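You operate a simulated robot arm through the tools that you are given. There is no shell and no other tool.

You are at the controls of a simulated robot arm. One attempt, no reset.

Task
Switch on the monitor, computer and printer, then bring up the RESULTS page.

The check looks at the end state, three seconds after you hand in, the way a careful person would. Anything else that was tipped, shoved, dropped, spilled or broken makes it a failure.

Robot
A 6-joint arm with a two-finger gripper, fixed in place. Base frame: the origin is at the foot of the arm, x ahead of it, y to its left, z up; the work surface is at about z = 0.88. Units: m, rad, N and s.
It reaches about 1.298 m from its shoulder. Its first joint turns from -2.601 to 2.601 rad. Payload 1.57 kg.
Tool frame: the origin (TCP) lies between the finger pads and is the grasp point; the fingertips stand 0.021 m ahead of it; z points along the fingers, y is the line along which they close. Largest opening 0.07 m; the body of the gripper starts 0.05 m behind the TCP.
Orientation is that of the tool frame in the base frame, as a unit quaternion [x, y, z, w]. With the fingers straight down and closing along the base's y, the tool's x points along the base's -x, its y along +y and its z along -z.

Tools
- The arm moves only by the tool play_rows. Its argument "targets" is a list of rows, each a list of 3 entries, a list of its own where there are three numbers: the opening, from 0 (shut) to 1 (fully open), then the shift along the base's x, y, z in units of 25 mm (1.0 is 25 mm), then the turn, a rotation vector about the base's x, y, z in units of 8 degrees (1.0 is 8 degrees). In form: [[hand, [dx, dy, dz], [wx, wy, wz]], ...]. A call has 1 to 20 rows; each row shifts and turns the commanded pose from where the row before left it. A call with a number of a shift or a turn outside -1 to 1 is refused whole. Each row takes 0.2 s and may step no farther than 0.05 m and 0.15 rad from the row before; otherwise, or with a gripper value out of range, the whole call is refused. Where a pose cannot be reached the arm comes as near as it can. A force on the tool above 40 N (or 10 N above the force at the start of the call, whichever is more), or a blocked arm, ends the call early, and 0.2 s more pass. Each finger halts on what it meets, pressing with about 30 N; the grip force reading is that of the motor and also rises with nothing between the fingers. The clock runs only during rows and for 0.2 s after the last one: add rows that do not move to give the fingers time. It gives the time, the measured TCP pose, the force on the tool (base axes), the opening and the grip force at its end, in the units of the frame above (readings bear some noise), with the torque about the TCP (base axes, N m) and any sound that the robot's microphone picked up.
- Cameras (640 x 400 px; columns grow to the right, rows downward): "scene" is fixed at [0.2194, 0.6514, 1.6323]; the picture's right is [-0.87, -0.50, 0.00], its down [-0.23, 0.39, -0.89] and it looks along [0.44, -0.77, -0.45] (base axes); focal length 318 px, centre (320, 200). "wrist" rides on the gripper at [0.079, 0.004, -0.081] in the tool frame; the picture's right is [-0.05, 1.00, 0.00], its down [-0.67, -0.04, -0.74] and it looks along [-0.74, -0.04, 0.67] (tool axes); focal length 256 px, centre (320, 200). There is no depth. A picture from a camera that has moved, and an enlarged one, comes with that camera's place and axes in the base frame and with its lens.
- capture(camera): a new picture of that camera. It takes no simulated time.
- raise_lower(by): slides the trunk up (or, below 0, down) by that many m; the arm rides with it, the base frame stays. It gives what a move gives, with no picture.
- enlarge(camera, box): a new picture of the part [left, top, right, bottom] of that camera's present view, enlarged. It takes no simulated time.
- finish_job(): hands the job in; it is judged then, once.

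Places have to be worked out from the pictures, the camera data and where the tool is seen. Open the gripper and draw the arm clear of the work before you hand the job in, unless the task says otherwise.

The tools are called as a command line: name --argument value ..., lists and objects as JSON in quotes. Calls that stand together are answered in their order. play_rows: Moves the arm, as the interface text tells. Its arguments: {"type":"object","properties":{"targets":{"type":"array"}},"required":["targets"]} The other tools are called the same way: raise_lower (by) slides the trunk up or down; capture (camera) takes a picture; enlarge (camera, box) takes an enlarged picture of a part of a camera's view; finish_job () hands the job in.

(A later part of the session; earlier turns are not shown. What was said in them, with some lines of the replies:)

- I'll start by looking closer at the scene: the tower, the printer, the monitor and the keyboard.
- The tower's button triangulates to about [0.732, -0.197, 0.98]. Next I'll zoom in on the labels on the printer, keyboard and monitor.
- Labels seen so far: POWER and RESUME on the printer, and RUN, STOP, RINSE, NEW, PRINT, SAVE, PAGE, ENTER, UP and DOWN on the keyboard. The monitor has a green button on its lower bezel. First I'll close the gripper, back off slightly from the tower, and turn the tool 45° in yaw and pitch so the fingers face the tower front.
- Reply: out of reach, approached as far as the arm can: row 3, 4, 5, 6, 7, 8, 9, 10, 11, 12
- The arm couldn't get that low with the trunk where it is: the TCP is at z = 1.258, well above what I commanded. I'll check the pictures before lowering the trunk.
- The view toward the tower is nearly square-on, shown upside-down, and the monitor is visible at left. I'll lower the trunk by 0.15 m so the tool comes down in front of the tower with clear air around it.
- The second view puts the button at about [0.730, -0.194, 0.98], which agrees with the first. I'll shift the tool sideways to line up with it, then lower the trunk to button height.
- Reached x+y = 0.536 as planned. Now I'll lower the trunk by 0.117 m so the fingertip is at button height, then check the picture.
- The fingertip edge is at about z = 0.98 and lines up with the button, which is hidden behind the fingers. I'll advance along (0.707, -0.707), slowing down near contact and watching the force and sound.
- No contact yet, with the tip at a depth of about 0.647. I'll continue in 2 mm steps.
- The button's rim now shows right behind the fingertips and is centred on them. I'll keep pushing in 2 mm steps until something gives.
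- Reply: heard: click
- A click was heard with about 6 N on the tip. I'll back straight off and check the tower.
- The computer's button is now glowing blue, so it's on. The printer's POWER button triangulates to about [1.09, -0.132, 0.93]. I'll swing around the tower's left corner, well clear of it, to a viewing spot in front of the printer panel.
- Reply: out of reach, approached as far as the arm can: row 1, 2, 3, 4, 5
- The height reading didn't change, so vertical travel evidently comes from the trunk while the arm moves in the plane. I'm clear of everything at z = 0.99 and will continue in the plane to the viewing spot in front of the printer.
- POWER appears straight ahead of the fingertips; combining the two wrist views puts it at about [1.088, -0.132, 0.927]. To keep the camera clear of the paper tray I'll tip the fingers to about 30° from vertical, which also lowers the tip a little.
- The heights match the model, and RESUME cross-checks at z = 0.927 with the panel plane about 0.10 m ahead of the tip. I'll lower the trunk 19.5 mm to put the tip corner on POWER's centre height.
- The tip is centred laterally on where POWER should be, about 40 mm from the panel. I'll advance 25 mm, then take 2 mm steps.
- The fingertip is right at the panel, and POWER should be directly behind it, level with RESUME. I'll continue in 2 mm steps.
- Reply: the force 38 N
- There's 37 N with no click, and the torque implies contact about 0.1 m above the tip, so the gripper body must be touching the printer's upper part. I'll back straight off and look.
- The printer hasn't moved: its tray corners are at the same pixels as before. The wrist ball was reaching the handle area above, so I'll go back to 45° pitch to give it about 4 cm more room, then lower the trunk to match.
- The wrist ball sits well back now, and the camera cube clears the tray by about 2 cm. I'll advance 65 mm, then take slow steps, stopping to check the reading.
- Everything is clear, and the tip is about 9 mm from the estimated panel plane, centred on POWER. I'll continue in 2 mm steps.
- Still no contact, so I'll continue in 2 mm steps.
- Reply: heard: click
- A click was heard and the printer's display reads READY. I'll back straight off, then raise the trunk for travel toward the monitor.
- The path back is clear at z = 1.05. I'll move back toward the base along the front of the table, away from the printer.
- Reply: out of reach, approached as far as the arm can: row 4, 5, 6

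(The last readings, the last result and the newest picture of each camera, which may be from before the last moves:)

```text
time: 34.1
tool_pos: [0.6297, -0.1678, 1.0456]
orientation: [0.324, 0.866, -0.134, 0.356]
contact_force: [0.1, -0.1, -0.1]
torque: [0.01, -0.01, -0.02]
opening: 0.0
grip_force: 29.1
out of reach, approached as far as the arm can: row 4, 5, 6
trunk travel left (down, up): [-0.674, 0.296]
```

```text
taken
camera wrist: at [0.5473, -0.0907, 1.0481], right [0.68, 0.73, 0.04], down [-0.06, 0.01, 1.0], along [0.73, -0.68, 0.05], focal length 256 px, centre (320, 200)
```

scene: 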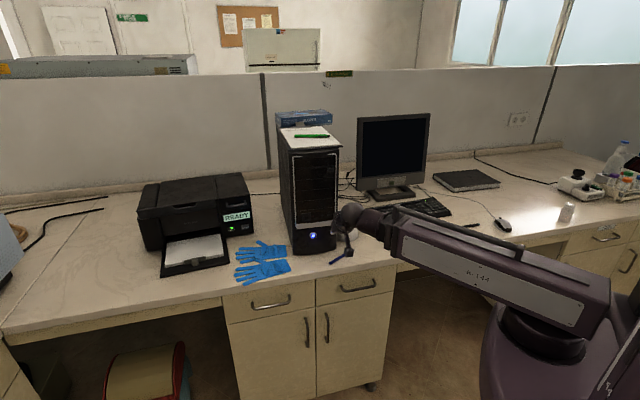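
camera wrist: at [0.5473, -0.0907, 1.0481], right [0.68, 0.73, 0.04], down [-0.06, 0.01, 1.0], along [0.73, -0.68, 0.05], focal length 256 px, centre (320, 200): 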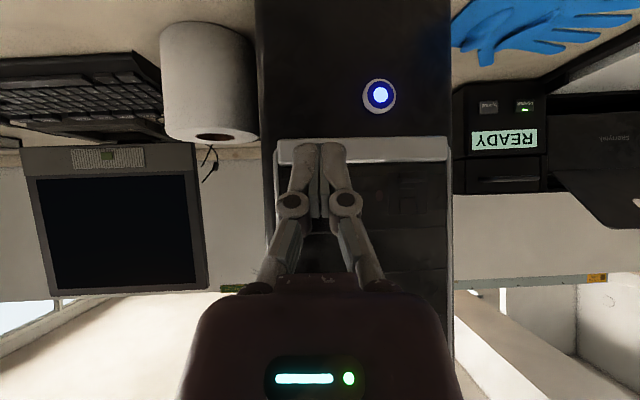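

The arm has hit its minimum radius: the wrist can't come closer than about 0.54 m to the base axis. I'll swing round along an arc just outside that, keeping the tip at least 3.5 cm in front of the tower and above the paper roll.

play_rows --targets '[[0, [-0.1, -0.87, 0], [0, 0, -0.1]], [0, [-0.1, -0.87, 0], [0, 0, -0.1]], [0, [-0.1, -0.87, 0], [0, 0, -0.1]], [0, [-0.28, -0.92, 0], [0, 0, -0.1]], [0, [-0.28, -0.92, 0], [0, 0, -0.1]], [0, [-0.38, -0.88, 0], [0, 0, 0]], [0, [-0.38, -0.88, 0], [0, 0, 0]], [0, [-0.44, -0.86, 0], [0, 0, 0]], [0, [-0.44, -0.86, 0], [0, 0, 0]]]'

capture --camera "wrist"

capture --camera "scene"

```text
time: 36.1
tool_pos: [0.5668, -0.3653, 1.0472]
orientation: [0.353, 0.854, -0.146, 0.353]
contact_force: [-0.5, 0.2, -0.6]
torque: [0.01, 0.02, 0.01]
opening: 0.0
grip_force: 28.4
trunk travel left (down, up): [-0.674, 0.296]
```

```text
taken
camera wrist: at [0.4907, -0.2825, 1.0482], right [0.73, 0.68, 0.04], down [-0.06, 0.01, 1.0], along [0.68, -0.73, 0.05], focal length 256 px, centre (320, 200)
```

wrist: 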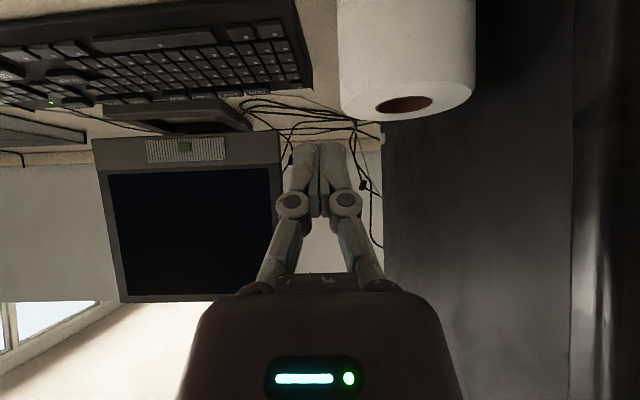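

```text
taken
```

scene: 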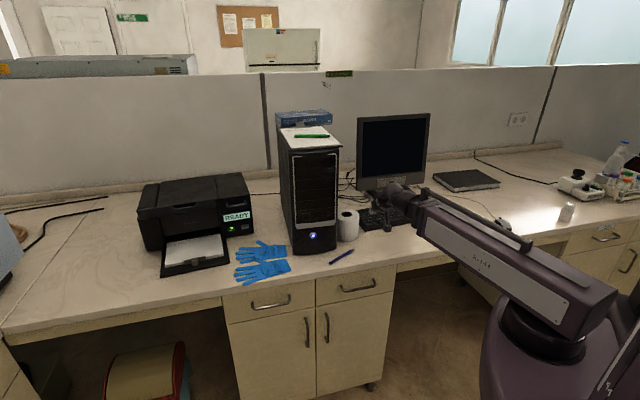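

The monitor button triangulates to about [0.646, -0.852, 0.957]. The straight way along -y is clear and above the keyboard, so I'll move to a spot in front of the monitor.

play_rows --targets '[[0, [0.02, -0.928, 0], [0, 0, 0]], [0, [0.02, -0.928, 0], [0, 0, 0]], [0, [0.02, -0.928, 0], [0, 0, 0]], [0, [0.02, -0.928, 0], [0, 0, 0]], [0, [0.02, -0.928, 0], [0, 0, 0]], [0, [0.02, -0.928, 0], [0, 0, 0]], [0, [0.02, -0.928, 0], [0, 0, 0]], [0, [0.02, -0.928, 0], [0, 0, 0]], [0, [0.02, -0.928, 0], [0, 0, 0]], [0, [0.02, -0.928, 0], [0, 0, 0]], [0, [0.02, -0.928, 0], [0, 0, 0]], [0, [0.02, -0.928, 0], [0, 0, 0]], [0, [0.02, -0.928, 0], [0, 0, 0]], [0, [0.02, -0.928, 0], [0, 0, 0]], [0, [0.02, -0.928, 0], [0, 0, 0]]]'

capture --camera "wrist"

capture --camera "scene"

```text
time: 39.3
tool_pos: [0.5789, -0.7121, 1.0473]
orientation: [0.353, 0.854, -0.146, 0.353]
contact_force: [0.6, 0.1, 0.1]
torque: [0.01, 0.03, -0.04]
opening: 0.0
grip_force: 28.6
trunk travel left (down, up): [-0.674, 0.296]
```

```text
taken
camera wrist: at [0.5016, -0.6298, 1.048], right [0.73, 0.68, 0.04], down [-0.06, 0.01, 1.0], along [0.68, -0.73, 0.05], focal length 256 px, centre (320, 200)
```

wrist: 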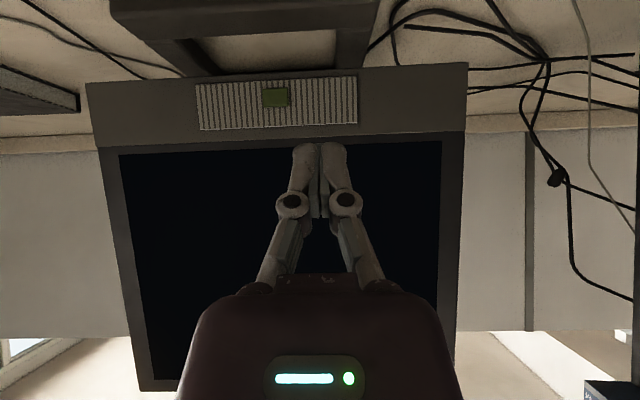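

```text
taken
```

scene: 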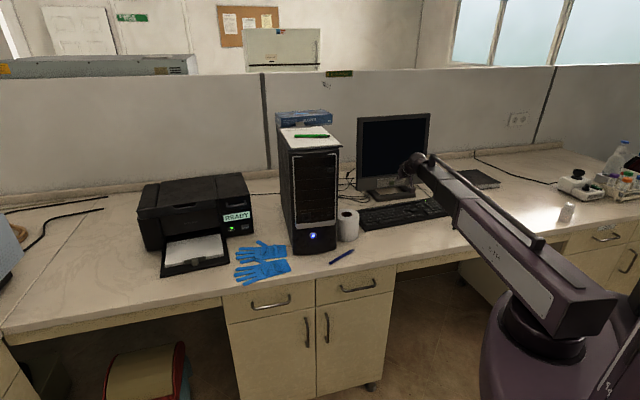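

The third view confirms the button at about [0.645, -0.846, 0.958]. I'll shift sideways to line up and lower the trunk to its height.

play_rows --targets '[[0, [-0.69, -0.69, 0], [0, 0, 0]], [0, [-0.69, -0.69, 0], [0, 0, 0]], [0, [0, 0, 0], [0, 0, 0]]]'

raise_lower --by -0.08

capture --camera "wrist"

capture --camera "scene"

```text
time: 40.1
tool_pos: [0.5432, -0.747, 1.0475]
orientation: [0.353, 0.854, -0.146, 0.353]
contact_force: [0.1, -0.3, 0.1]
torque: [-0.04, -0.03, -0.01]
opening: 0.0
grip_force: 28.7
trunk travel left (down, up): [-0.674, 0.296]
```

```text
time: 41.2
tool_pos: [0.5427, -0.7463, 0.9681]
orientation: [0.353, 0.854, -0.146, 0.353]
contact_force: [0.2, -0.2, -0.1]
torque: [-0.01, -0.02, -0.03]
opening: 0.0001
grip_force: 29.4
trunk travel left (down, up): [-0.594, 0.376]
```

```text
taken
camera wrist: at [0.4657, -0.6632, 0.9682], right [0.73, 0.68, 0.04], down [-0.06, 0.01, 1.0], along [0.68, -0.73, 0.05], focal length 256 px, centre (320, 200)
```

wrist: 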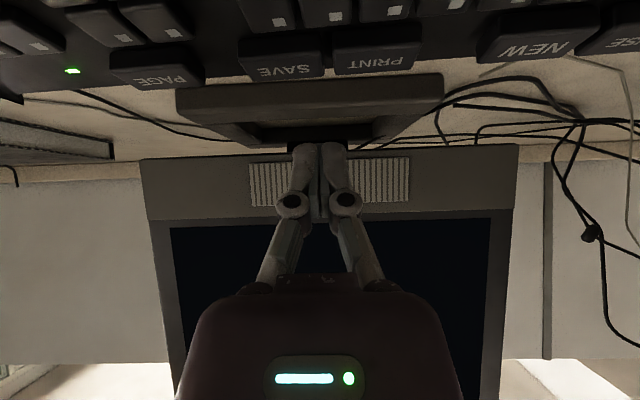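

```text
taken
```

scene: 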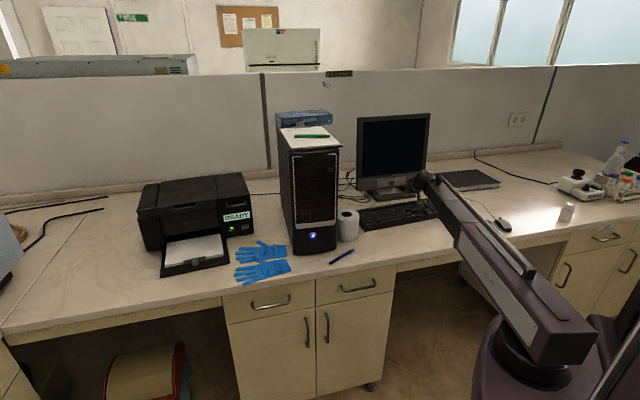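

The tip lines up with the green button: grille centre at u ≈ 329, projected tip at u ≈ 325 and matching in v. I'll advance 95 mm first, with a 2 mm sideways nudge.

play_rows --targets '[[0, [0.767, -0.647, 0], [0, 0, 0]], [0, [0.707, -0.707, 0], [0, 0, 0]], [0, [0.707, -0.707, 0], [0, 0, 0]], [0, [0.566, -0.566, 0], [0, 0, 0]], [0, [0, 0, 0], [0, 0, 0]]]'

capture --camera "wrist"

```text
time: 42.5
tool_pos: [0.6097, -0.8133, 0.9677]
orientation: [0.353, 0.854, -0.146, 0.352]
contact_force: [-0.9, 0.5, -0.7]
torque: [0.01, 0.0, 0.01]
opening: 0.0
grip_force: 28.4
trunk travel left (down, up): [-0.594, 0.376]
```

```text
taken
camera wrist: at [0.5329, -0.7304, 0.9682], right [0.73, 0.68, 0.04], down [-0.06, 0.01, 1.0], along [0.68, -0.73, 0.05], focal length 256 px, centre (320, 200)
```

wrist: 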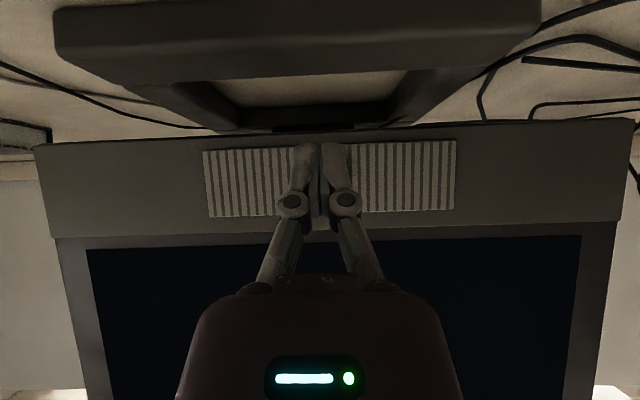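

The grille centre at u ≈ 330 shows the button about 3 mm to the tool's +y side. I'll nudge that way while advancing 16 mm, then take 2 mm steps.

play_rows --targets '[[0, [0.085, 0.085, 0], [0, 0, 0]], [0, [0.452, -0.452, 0], [0, 0, 0]], [0, [0.057, -0.057, 0], [0, 0, 0]], [0, [0.057, -0.057, 0], [0, 0, 0]], [0, [0.057, -0.057, 0], [0, 0, 0]]]'

capture --camera "wrist"

enlarge --camera "scene" --box '[350, 150, 450, 220]'

```text
time: 43.6
tool_pos: [0.6292, -0.8254, 0.9677]
orientation: [0.353, 0.855, -0.146, 0.352]
contact_force: [0.5, 0.2, 0.9]
torque: [0.0, 0.02, 0.0]
opening: 0.0003
grip_force: 28.4
trunk travel left (down, up): [-0.594, 0.376]
```

```text
taken
camera wrist: at [0.5522, -0.7425, 0.9681], right [0.73, 0.68, 0.04], down [-0.06, 0.01, 1.0], along [0.68, -0.73, 0.05], focal length 256 px, centre (320, 200)
```

wrist: 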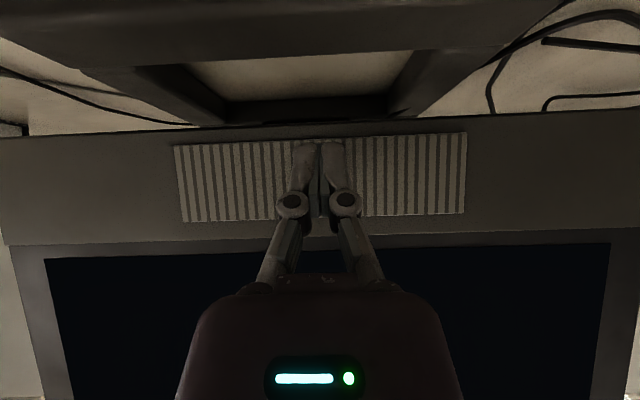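

```text
5.71 times, centred on (400, 185) of scene
camera zoom: at [0.2194, 0.6514, 1.6323], right [-0.87, -0.5, 0.0], down [-0.23, 0.39, -0.89], along [0.44, -0.77, -0.45], focal length 1815 px, centre (-137, 286)
```

zoom: 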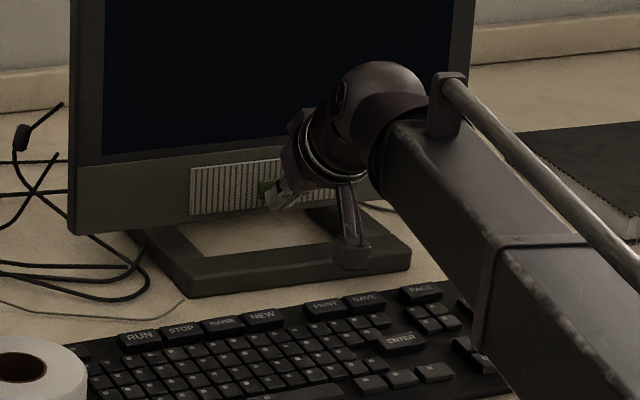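

The scene zoom shows the fingertips right at the green button, and the grille is centred at u ≈ 320. I'll continue in 2 mm steps.

play_rows --targets '[[0, [0.057, -0.057, 0], [0, 0, 0]], [0, [0.057, -0.057, 0], [0, 0, 0]], [0, [0.057, -0.057, 0], [0, 0, 0]]]'

```text
time: 44.5
tool_pos: [0.6327, -0.8294, 0.9665]
orientation: [0.354, 0.854, -0.146, 0.352]
contact_force: [-0.2, 1.3, 0.8]
torque: [0.02, -0.01, 0.01]
opening: 0.0062
grip_force: 28.4
trunk travel left (down, up): [-0.594, 0.376]
heard: click
```

A click was heard. I'll look at the monitor before retreating.

capture --camera "wrist"

enlarge --camera "scene" --box '[340, 100, 460, 220]'

```text
taken
camera wrist: at [0.5564, -0.7467, 0.9682], right [0.73, 0.68, 0.04], down [-0.06, 0.01, 1.0], along [0.68, -0.73, 0.05], focal length 256 px, centre (320, 200)
```

wrist: 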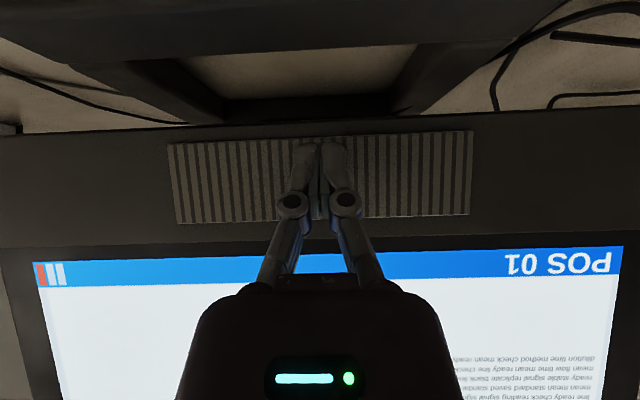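

```text
3.33 times, centred on (400, 160) of scene
camera zoom: at [0.2194, 0.6514, 1.6323], right [-0.87, -0.5, 0.0], down [-0.23, 0.39, -0.89], along [0.44, -0.77, -0.45], focal length 1058 px, centre (53, 333)
```

zoom: 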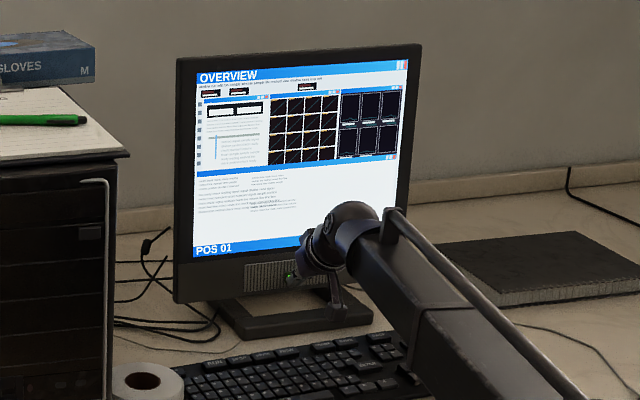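

The monitor is on and shows the OVERVIEW page at POS 01, so the keyboard's PAGE key should change pages. I'll back away from the monitor and raise the trunk before turning the fingers straight down.

play_rows --targets '[[0, [-0.2, 0.2, 0], [0, 0, 0]], [0, [-0.707, 0.707, 0], [0, 0, 0]], [0, [-0.707, 0.707, 0], [0, 0, 0]], [0, [-0.707, 0.707, 0], [0, 0, 0]], [0, [-0.707, 0.707, 0], [0, 0, 0]], [0, [0, 0, 0], [0, 0, 0]]]'

raise_lower --by 0.12

play_rows --targets '[[0, [-0.4, -0.4, -0.628], [0.663, 0.663, 0]], [0, [-0.4, -0.4, -0.528], [0.663, 0.663, 0]], [0, [-0.4, -0.4, -0.42], [0.663, 0.663, 0]], [0, [-0.4, -0.4, -0.304], [0.663, 0.663, 0]], [0, [-0.4, -0.4, -0.184], [0.663, 0.663, 0]], [0, [-0.4, -0.4, -0.064], [0.663, 0.663, 0]], [0, [0, 0, 0], [0, 0, 0]]]'

capture --camera "wrist"

capture --camera "scene"

```text
time: 45.9
tool_pos: [0.5585, -0.7516, 0.9659]
orientation: [0.353, 0.855, -0.146, 0.352]
contact_force: [0.0, 0.3, 1.0]
torque: [0.03, 0.0, 0.01]
opening: 0.0
grip_force: 28.8
trunk travel left (down, up): [-0.594, 0.376]
```

```text
time: 47.4
tool_pos: [0.5573, -0.753, 1.0864]
orientation: [0.353, 0.855, -0.146, 0.351]
contact_force: [0.3, 0.1, 0.5]
torque: [-0.01, 0.0, -0.01]
opening: 0.0
grip_force: 28.8
trunk travel left (down, up): [-0.714, 0.256]
```

```text
time: 49.0
tool_pos: [0.4978, -0.8122, 1.0327]
orientation: [0.382, 0.924, 0.002, -0.003]
contact_force: [-0.2, 1.3, -0.7]
torque: [0.01, -0.04, -0.02]
opening: 0.0004
grip_force: 28.6
trunk travel left (down, up): [-0.714, 0.256]
```

```text
taken
camera wrist: at [0.4455, -0.7545, 1.1141], right [0.74, 0.67, 0.0], down [0.45, -0.5, 0.74], along [0.5, -0.55, -0.67], focal length 256 px, centre (320, 200)
```

wrist: 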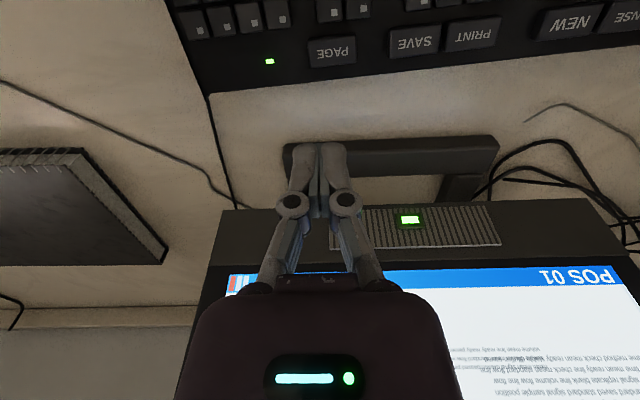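

```text
taken
```

scene: 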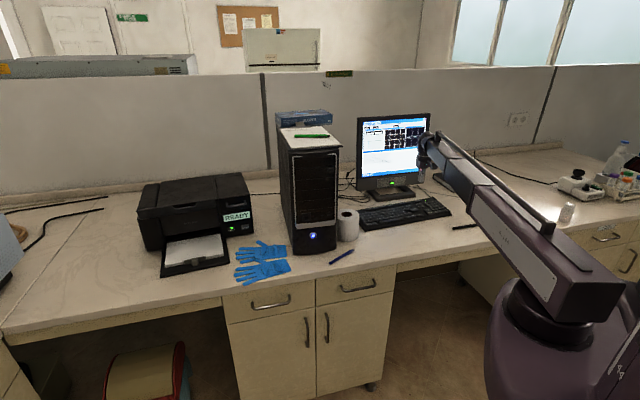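

PAGE triangulates to about [0.493, -0.795] with its top near z = 0.918. I'll move the tip over it and check where it appears; it should be at about (320, 76) in the wrist view when I'm right above.

play_rows --targets '[[0, [-0.2, 0.68, 0], [0, 0, 0]], [0, [0, 0, 0], [0, 0, 0]], [0, [0, 0, 0], [0, 0, 0]]]'

capture --camera "wrist"

enlarge --camera "wrist" --box '[240, 20, 400, 160]'

enlarge --camera "scene" --box '[340, 100, 480, 240]'

```text
time: 49.8
tool_pos: [0.4924, -0.7956, 1.0335]
orientation: [0.382, 0.924, 0.001, -0.002]
contact_force: [-0.4, 0.8, 0.6]
torque: [-0.03, -0.01, 0.02]
opening: 0.0002
grip_force: 28.8
trunk travel left (down, up): [-0.714, 0.256]
```

```text
taken
camera wrist: at [0.4405, -0.7375, 1.1139], right [0.74, 0.67, 0.0], down [0.45, -0.5, 0.74], along [0.5, -0.55, -0.67], focal length 256 px, centre (320, 200)
```

wrist: 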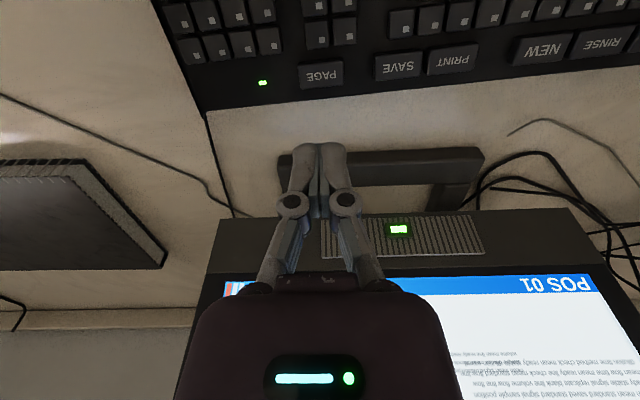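

```text
2.86 times, centred on (320, 90) of wrist
camera zoom: at [0.4405, -0.7375, 1.1139], right [0.74, 0.67, 0.0], down [0.45, -0.5, 0.74], along [0.5, -0.55, -0.67], focal length 731 px, centre (320, 514)
```

zoom: 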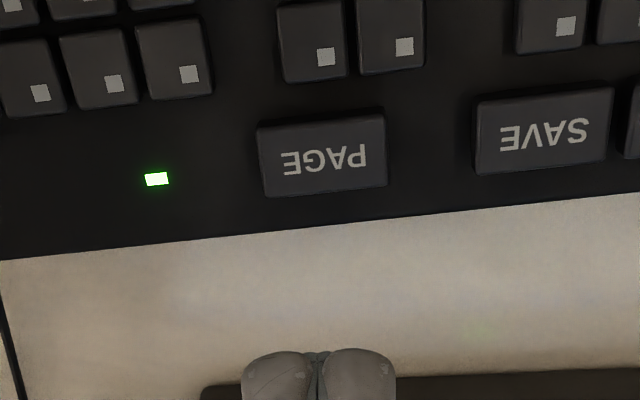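

```text
2.86 times, centred on (410, 170) of scene
camera zoom: at [0.2194, 0.6514, 1.6323], right [-0.87, -0.5, 0.0], down [-0.23, 0.39, -0.89], along [0.44, -0.77, -0.45], focal length 907 px, centre (63, 286)
```

zoom: 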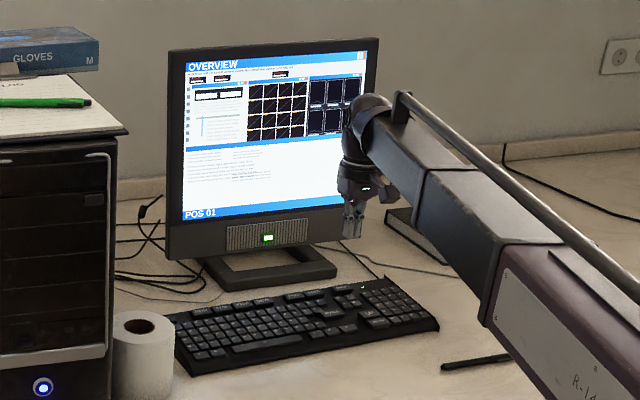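

PAGE appears at (320.7, 75.3), so the tip is directly above it. The monitor shows OVERVIEW. I'll lower the trunk 75 mm, leaving about 2 cm to the key, and check again.

raise_lower --by -0.075

enlarge --camera "wrist" --box '[220, 40, 420, 200]'

enlarge --camera "scene" --box '[380, 150, 480, 230]'

```text
time: 50.9
tool_pos: [0.4923, -0.7962, 0.9578]
orientation: [0.382, 0.924, 0.0, -0.001]
contact_force: [0.1, -0.6, -0.3]
torque: [0.0, -0.03, 0.01]
opening: 0.0
grip_force: 28.6
trunk travel left (down, up): [-0.639, 0.331]
```

```text
2.50 times, centred on (320, 120) of wrist
camera zoom: at [0.4404, -0.7374, 1.0389], right [0.74, 0.67, 0.0], down [0.45, -0.5, 0.74], along [0.5, -0.55, -0.67], focal length 640 px, centre (320, 400)
```

zoom: 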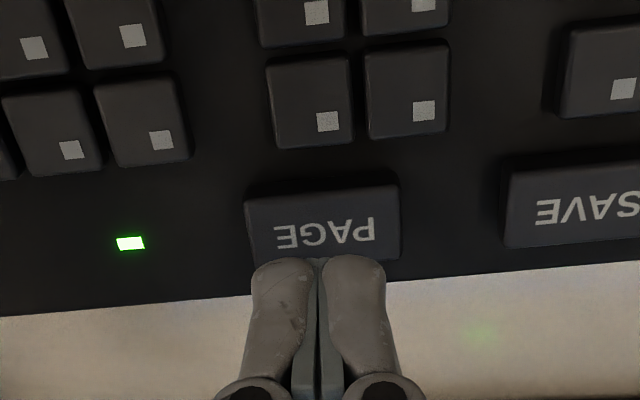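

```text
5.00 times, centred on (430, 190) of scene
camera zoom: at [0.2194, 0.6514, 1.6323], right [-0.87, -0.5, 0.0], down [-0.23, 0.39, -0.89], along [0.44, -0.77, -0.45], focal length 1588 px, centre (-230, 250)
```

zoom: 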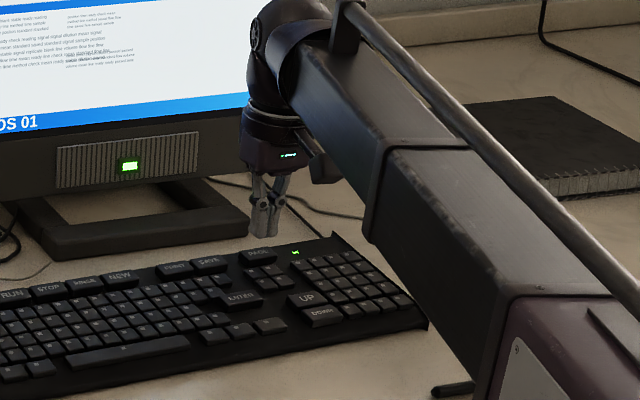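

Solving the two views puts the key top near z = 0.914 and the tip within 1 mm of its centre. I'll lower 17 mm first, then in small steps while watching the force and sound.

raise_lower --by -0.017

enlarge --camera "wrist" --box '[220, 40, 420, 200]'

raise_lower --by -0.003

```text
time: 51.5
tool_pos: [0.4922, -0.7968, 0.9401]
orientation: [0.382, 0.924, 0.001, -0.002]
contact_force: [0.2, -0.6, 0.4]
torque: [-0.01, 0.02, -0.01]
opening: 0.0
grip_force: 29.0
trunk travel left (down, up): [-0.622, 0.348]
```

```text
2.50 times, centred on (320, 120) of wrist
camera zoom: at [0.4404, -0.7374, 1.0219], right [0.74, 0.67, 0.0], down [0.45, -0.5, 0.74], along [0.5, -0.55, -0.67], focal length 640 px, centre (320, 400)
```

zoom: 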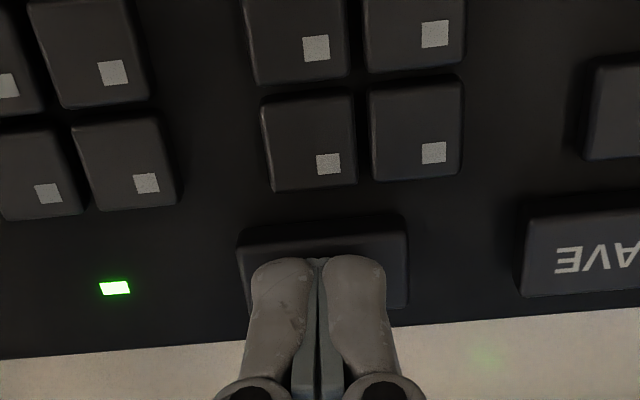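

```text
time: 52.0
tool_pos: [0.493, -0.7966, 0.938]
orientation: [0.381, 0.924, 0.0, -0.002]
contact_force: [0.0, 0.8, 0.0]
torque: [-0.03, -0.04, 0.01]
opening: 0.0059
grip_force: 28.8
trunk travel left (down, up): [-0.619, 0.351]
heard: click
```

A click was heard from the key. I'll check the monitor page now.

enlarge --camera "scene" --box '[340, 100, 480, 240]'

```text
2.86 times, centred on (410, 170) of scene
camera zoom: at [0.2194, 0.6514, 1.6323], right [-0.87, -0.5, 0.0], down [-0.23, 0.39, -0.89], along [0.44, -0.77, -0.45], focal length 907 px, centre (63, 286)
```

zoom: 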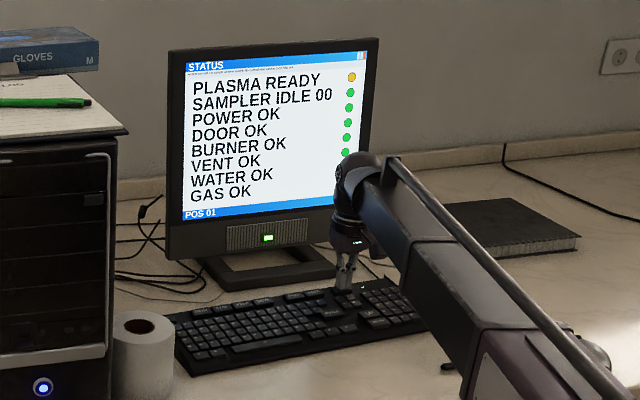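

PAGE works: the screen now shows STATUS. I'll lift off the key so it releases, then press again the same way.

raise_lower --by 0.01

enlarge --camera "scene" --box '[340, 100, 480, 240]'

raise_lower --by -0.01

enlarge --camera "scene" --box '[340, 100, 480, 240]'

```text
time: 52.6
tool_pos: [0.4934, -0.7954, 0.947]
orientation: [0.382, 0.924, 0.0, -0.002]
contact_force: [-0.9, -0.1, 0.2]
torque: [0.03, 0.01, 0.02]
opening: 0.0
grip_force: 28.4
trunk travel left (down, up): [-0.629, 0.341]
```

```text
2.86 times, centred on (410, 170) of scene
camera zoom: at [0.2194, 0.6514, 1.6323], right [-0.87, -0.5, 0.0], down [-0.23, 0.39, -0.89], along [0.44, -0.77, -0.45], focal length 907 px, centre (63, 286)
```

zoom: 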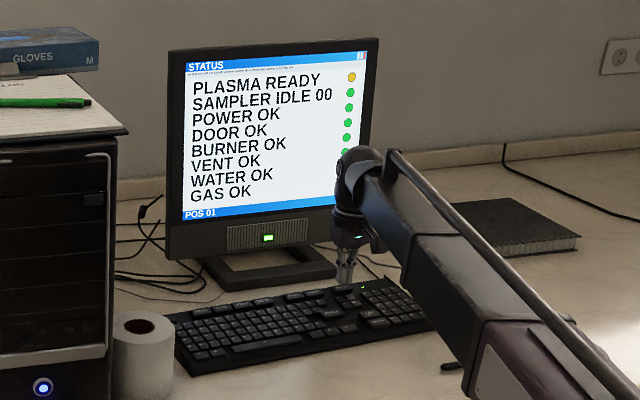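

```text
time: 53.2
tool_pos: [0.4931, -0.7958, 0.9381]
orientation: [0.382, 0.924, 0.001, -0.002]
contact_force: [-0.1, 0.7, -0.2]
torque: [-0.02, -0.05, -0.06]
opening: 0.0058
grip_force: 28.7
trunk travel left (down, up): [-0.619, 0.351]
heard: click
```

```text
2.86 times, centred on (410, 170) of scene
camera zoom: at [0.2194, 0.6514, 1.6323], right [-0.87, -0.5, 0.0], down [-0.23, 0.39, -0.89], along [0.44, -0.77, -0.45], focal length 907 px, centre (63, 286)
```

zoom: 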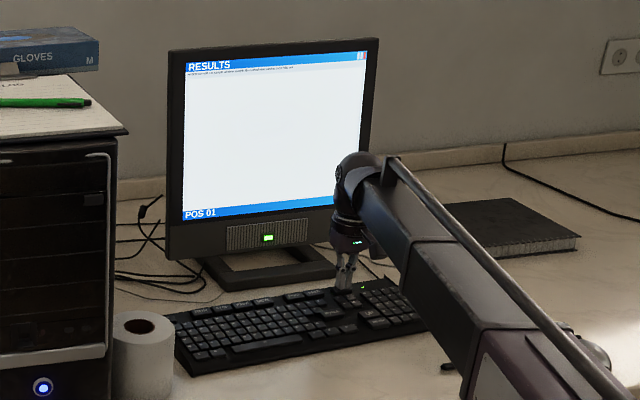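

The monitor now shows the RESULTS page. I'll lift straight up off the key so it isn't pressed again, then draw back.

raise_lower --by 0.15

capture --camera "wrist"

enlarge --camera "scene" --box '[340, 100, 480, 240]'

```text
time: 54.9
tool_pos: [0.4931, -0.7964, 1.0879]
orientation: [0.381, 0.924, 0.001, -0.002]
contact_force: [0.5, 0.1, -0.5]
torque: [-0.02, 0.0, 0.02]
opening: 0.0
grip_force: 28.6
trunk travel left (down, up): [-0.769, 0.201]
```

```text
taken
camera wrist: at [0.4405, -0.7375, 1.1688], right [0.74, 0.67, 0.0], down [0.45, -0.5, 0.74], along [0.5, -0.55, -0.67], focal length 256 px, centre (320, 200)
```

wrist: 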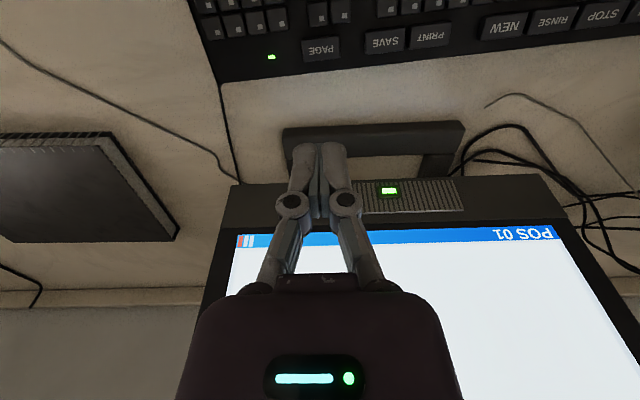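

```text
2.86 times, centred on (410, 170) of scene
camera zoom: at [0.2194, 0.6514, 1.6323], right [-0.87, -0.5, 0.0], down [-0.23, 0.39, -0.89], along [0.44, -0.77, -0.45], focal length 907 px, centre (63, 286)
```

zoom: 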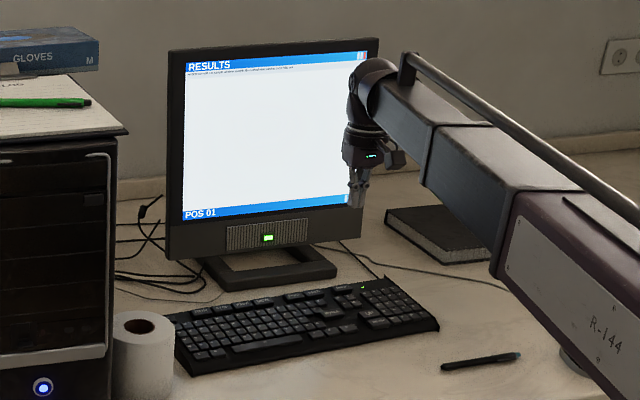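

RESULTS stays up after the release. Now I'll draw the arm back toward its base, away from the desk items, opening the gripper on the way.

play_rows --targets '[[0, [-0.4, 0.85, 0], [0, 0, 0]], [0, [-0.4, 0.85, 0], [0, 0, 0]], [0, [-0.4, 0.85, 0], [0, 0, 0]], [0, [-0.4, 0.85, 0], [0, 0, 0]], [0, [-0.4, 0.85, 0], [0, 0, 0]], [0, [-0.4, 0.85, 0], [0, 0, 0]], [0, [-0.4, 0.85, 0], [0, 0, 0]], [0.5, [-0.4, 0.85, 0], [0, 0, 0]], [1, [-0.4, 0.85, 0], [0, 0, 0]], [1, [-0.4, 0.85, 0], [0, 0, 0]], [1, [0, 0, 0], [0, 0, 0]], [1, [0, 0, 0], [0, 0, 0]], [1, [0, 0, 0], [0, 0, 0]], [1, [0, 0, 0], [0, 0, 0]]]'

raise_lower --by 0.1

capture --camera "scene"

enlarge --camera "scene" --box '[340, 100, 480, 240]'

enlarge --camera "scene" --box '[130, 110, 370, 290]'

```text
time: 57.9
tool_pos: [0.3925, -0.5825, 1.0881]
orientation: [0.382, 0.924, 0.002, -0.002]
contact_force: [0.3, 0.3, 1.0]
torque: [-0.02, 0.05, -0.02]
opening: 0.0699
grip_force: 0.1
trunk travel left (down, up): [-0.769, 0.201]
```

```text
time: 59.3
tool_pos: [0.3919, -0.5844, 1.1872]
orientation: [0.382, 0.924, 0.0, -0.002]
contact_force: [-0.8, 0.0, 1.2]
torque: [0.01, 0.02, 0.01]
opening: 0.0699
grip_force: 0.0
trunk travel left (down, up): [-0.869, 0.101]
```

```text
taken
```

scene: 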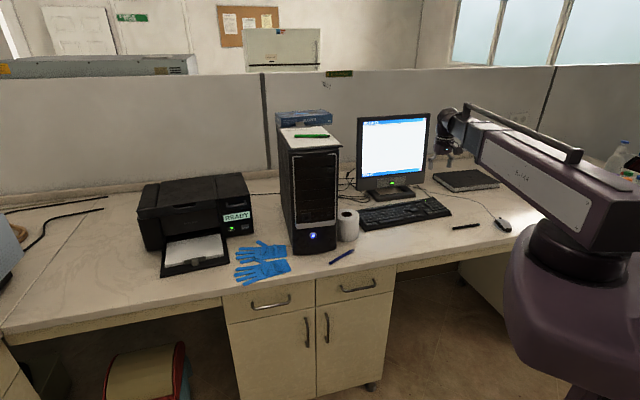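

```text
2.86 times, centred on (410, 170) of scene
camera zoom: at [0.2194, 0.6514, 1.6323], right [-0.87, -0.5, 0.0], down [-0.23, 0.39, -0.89], along [0.44, -0.77, -0.45], focal length 907 px, centre (63, 286)
```

zoom: 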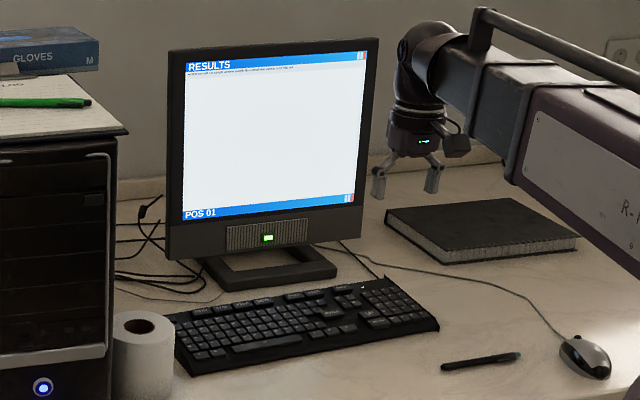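

```text
2.22 times, centred on (250, 200) of scene
camera zoom: at [0.2194, 0.6514, 1.6323], right [-0.87, -0.5, 0.0], down [-0.23, 0.39, -0.89], along [0.44, -0.77, -0.45], focal length 706 px, centre (476, 200)
```

zoom: 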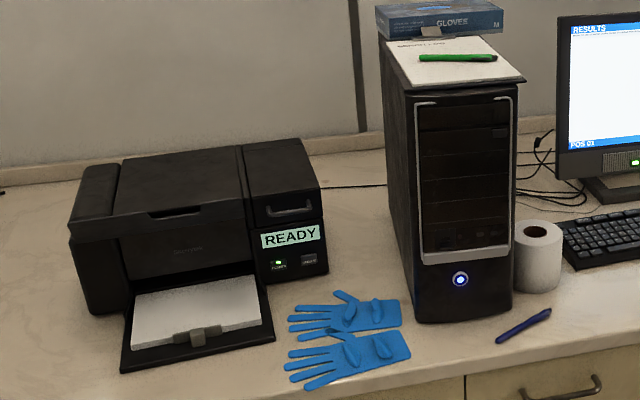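

The printer reads READY, the tower's button glows, and the monitor shows RESULTS. Nothing else appears to have moved, and the gripper is open and clear of the desk, so I'm handing the job in.

finish_job

```text
The job is handed in.
```

The monitor, computer and printer are all switched on, and the monitor is showing the RESULTS page. The job is handed in.

- **Computer:** its power button glows blue.
- **Printer:** its display reads READY.
- **Monitor:** it came on at the OVERVIEW page. Two presses of the keyboard's PAGE key took it through STATUS to RESULTS. The RESULTS page has no entries on it.

On my first try at the printer, the gripper pushed against the printer's upper part with about 37 N. I backed off at once, and the before-and-after pictures show no sign that the printer moved.

In the final pictures nothing else looks disturbed. The gripper is open, and the arm is drawn back and raised.
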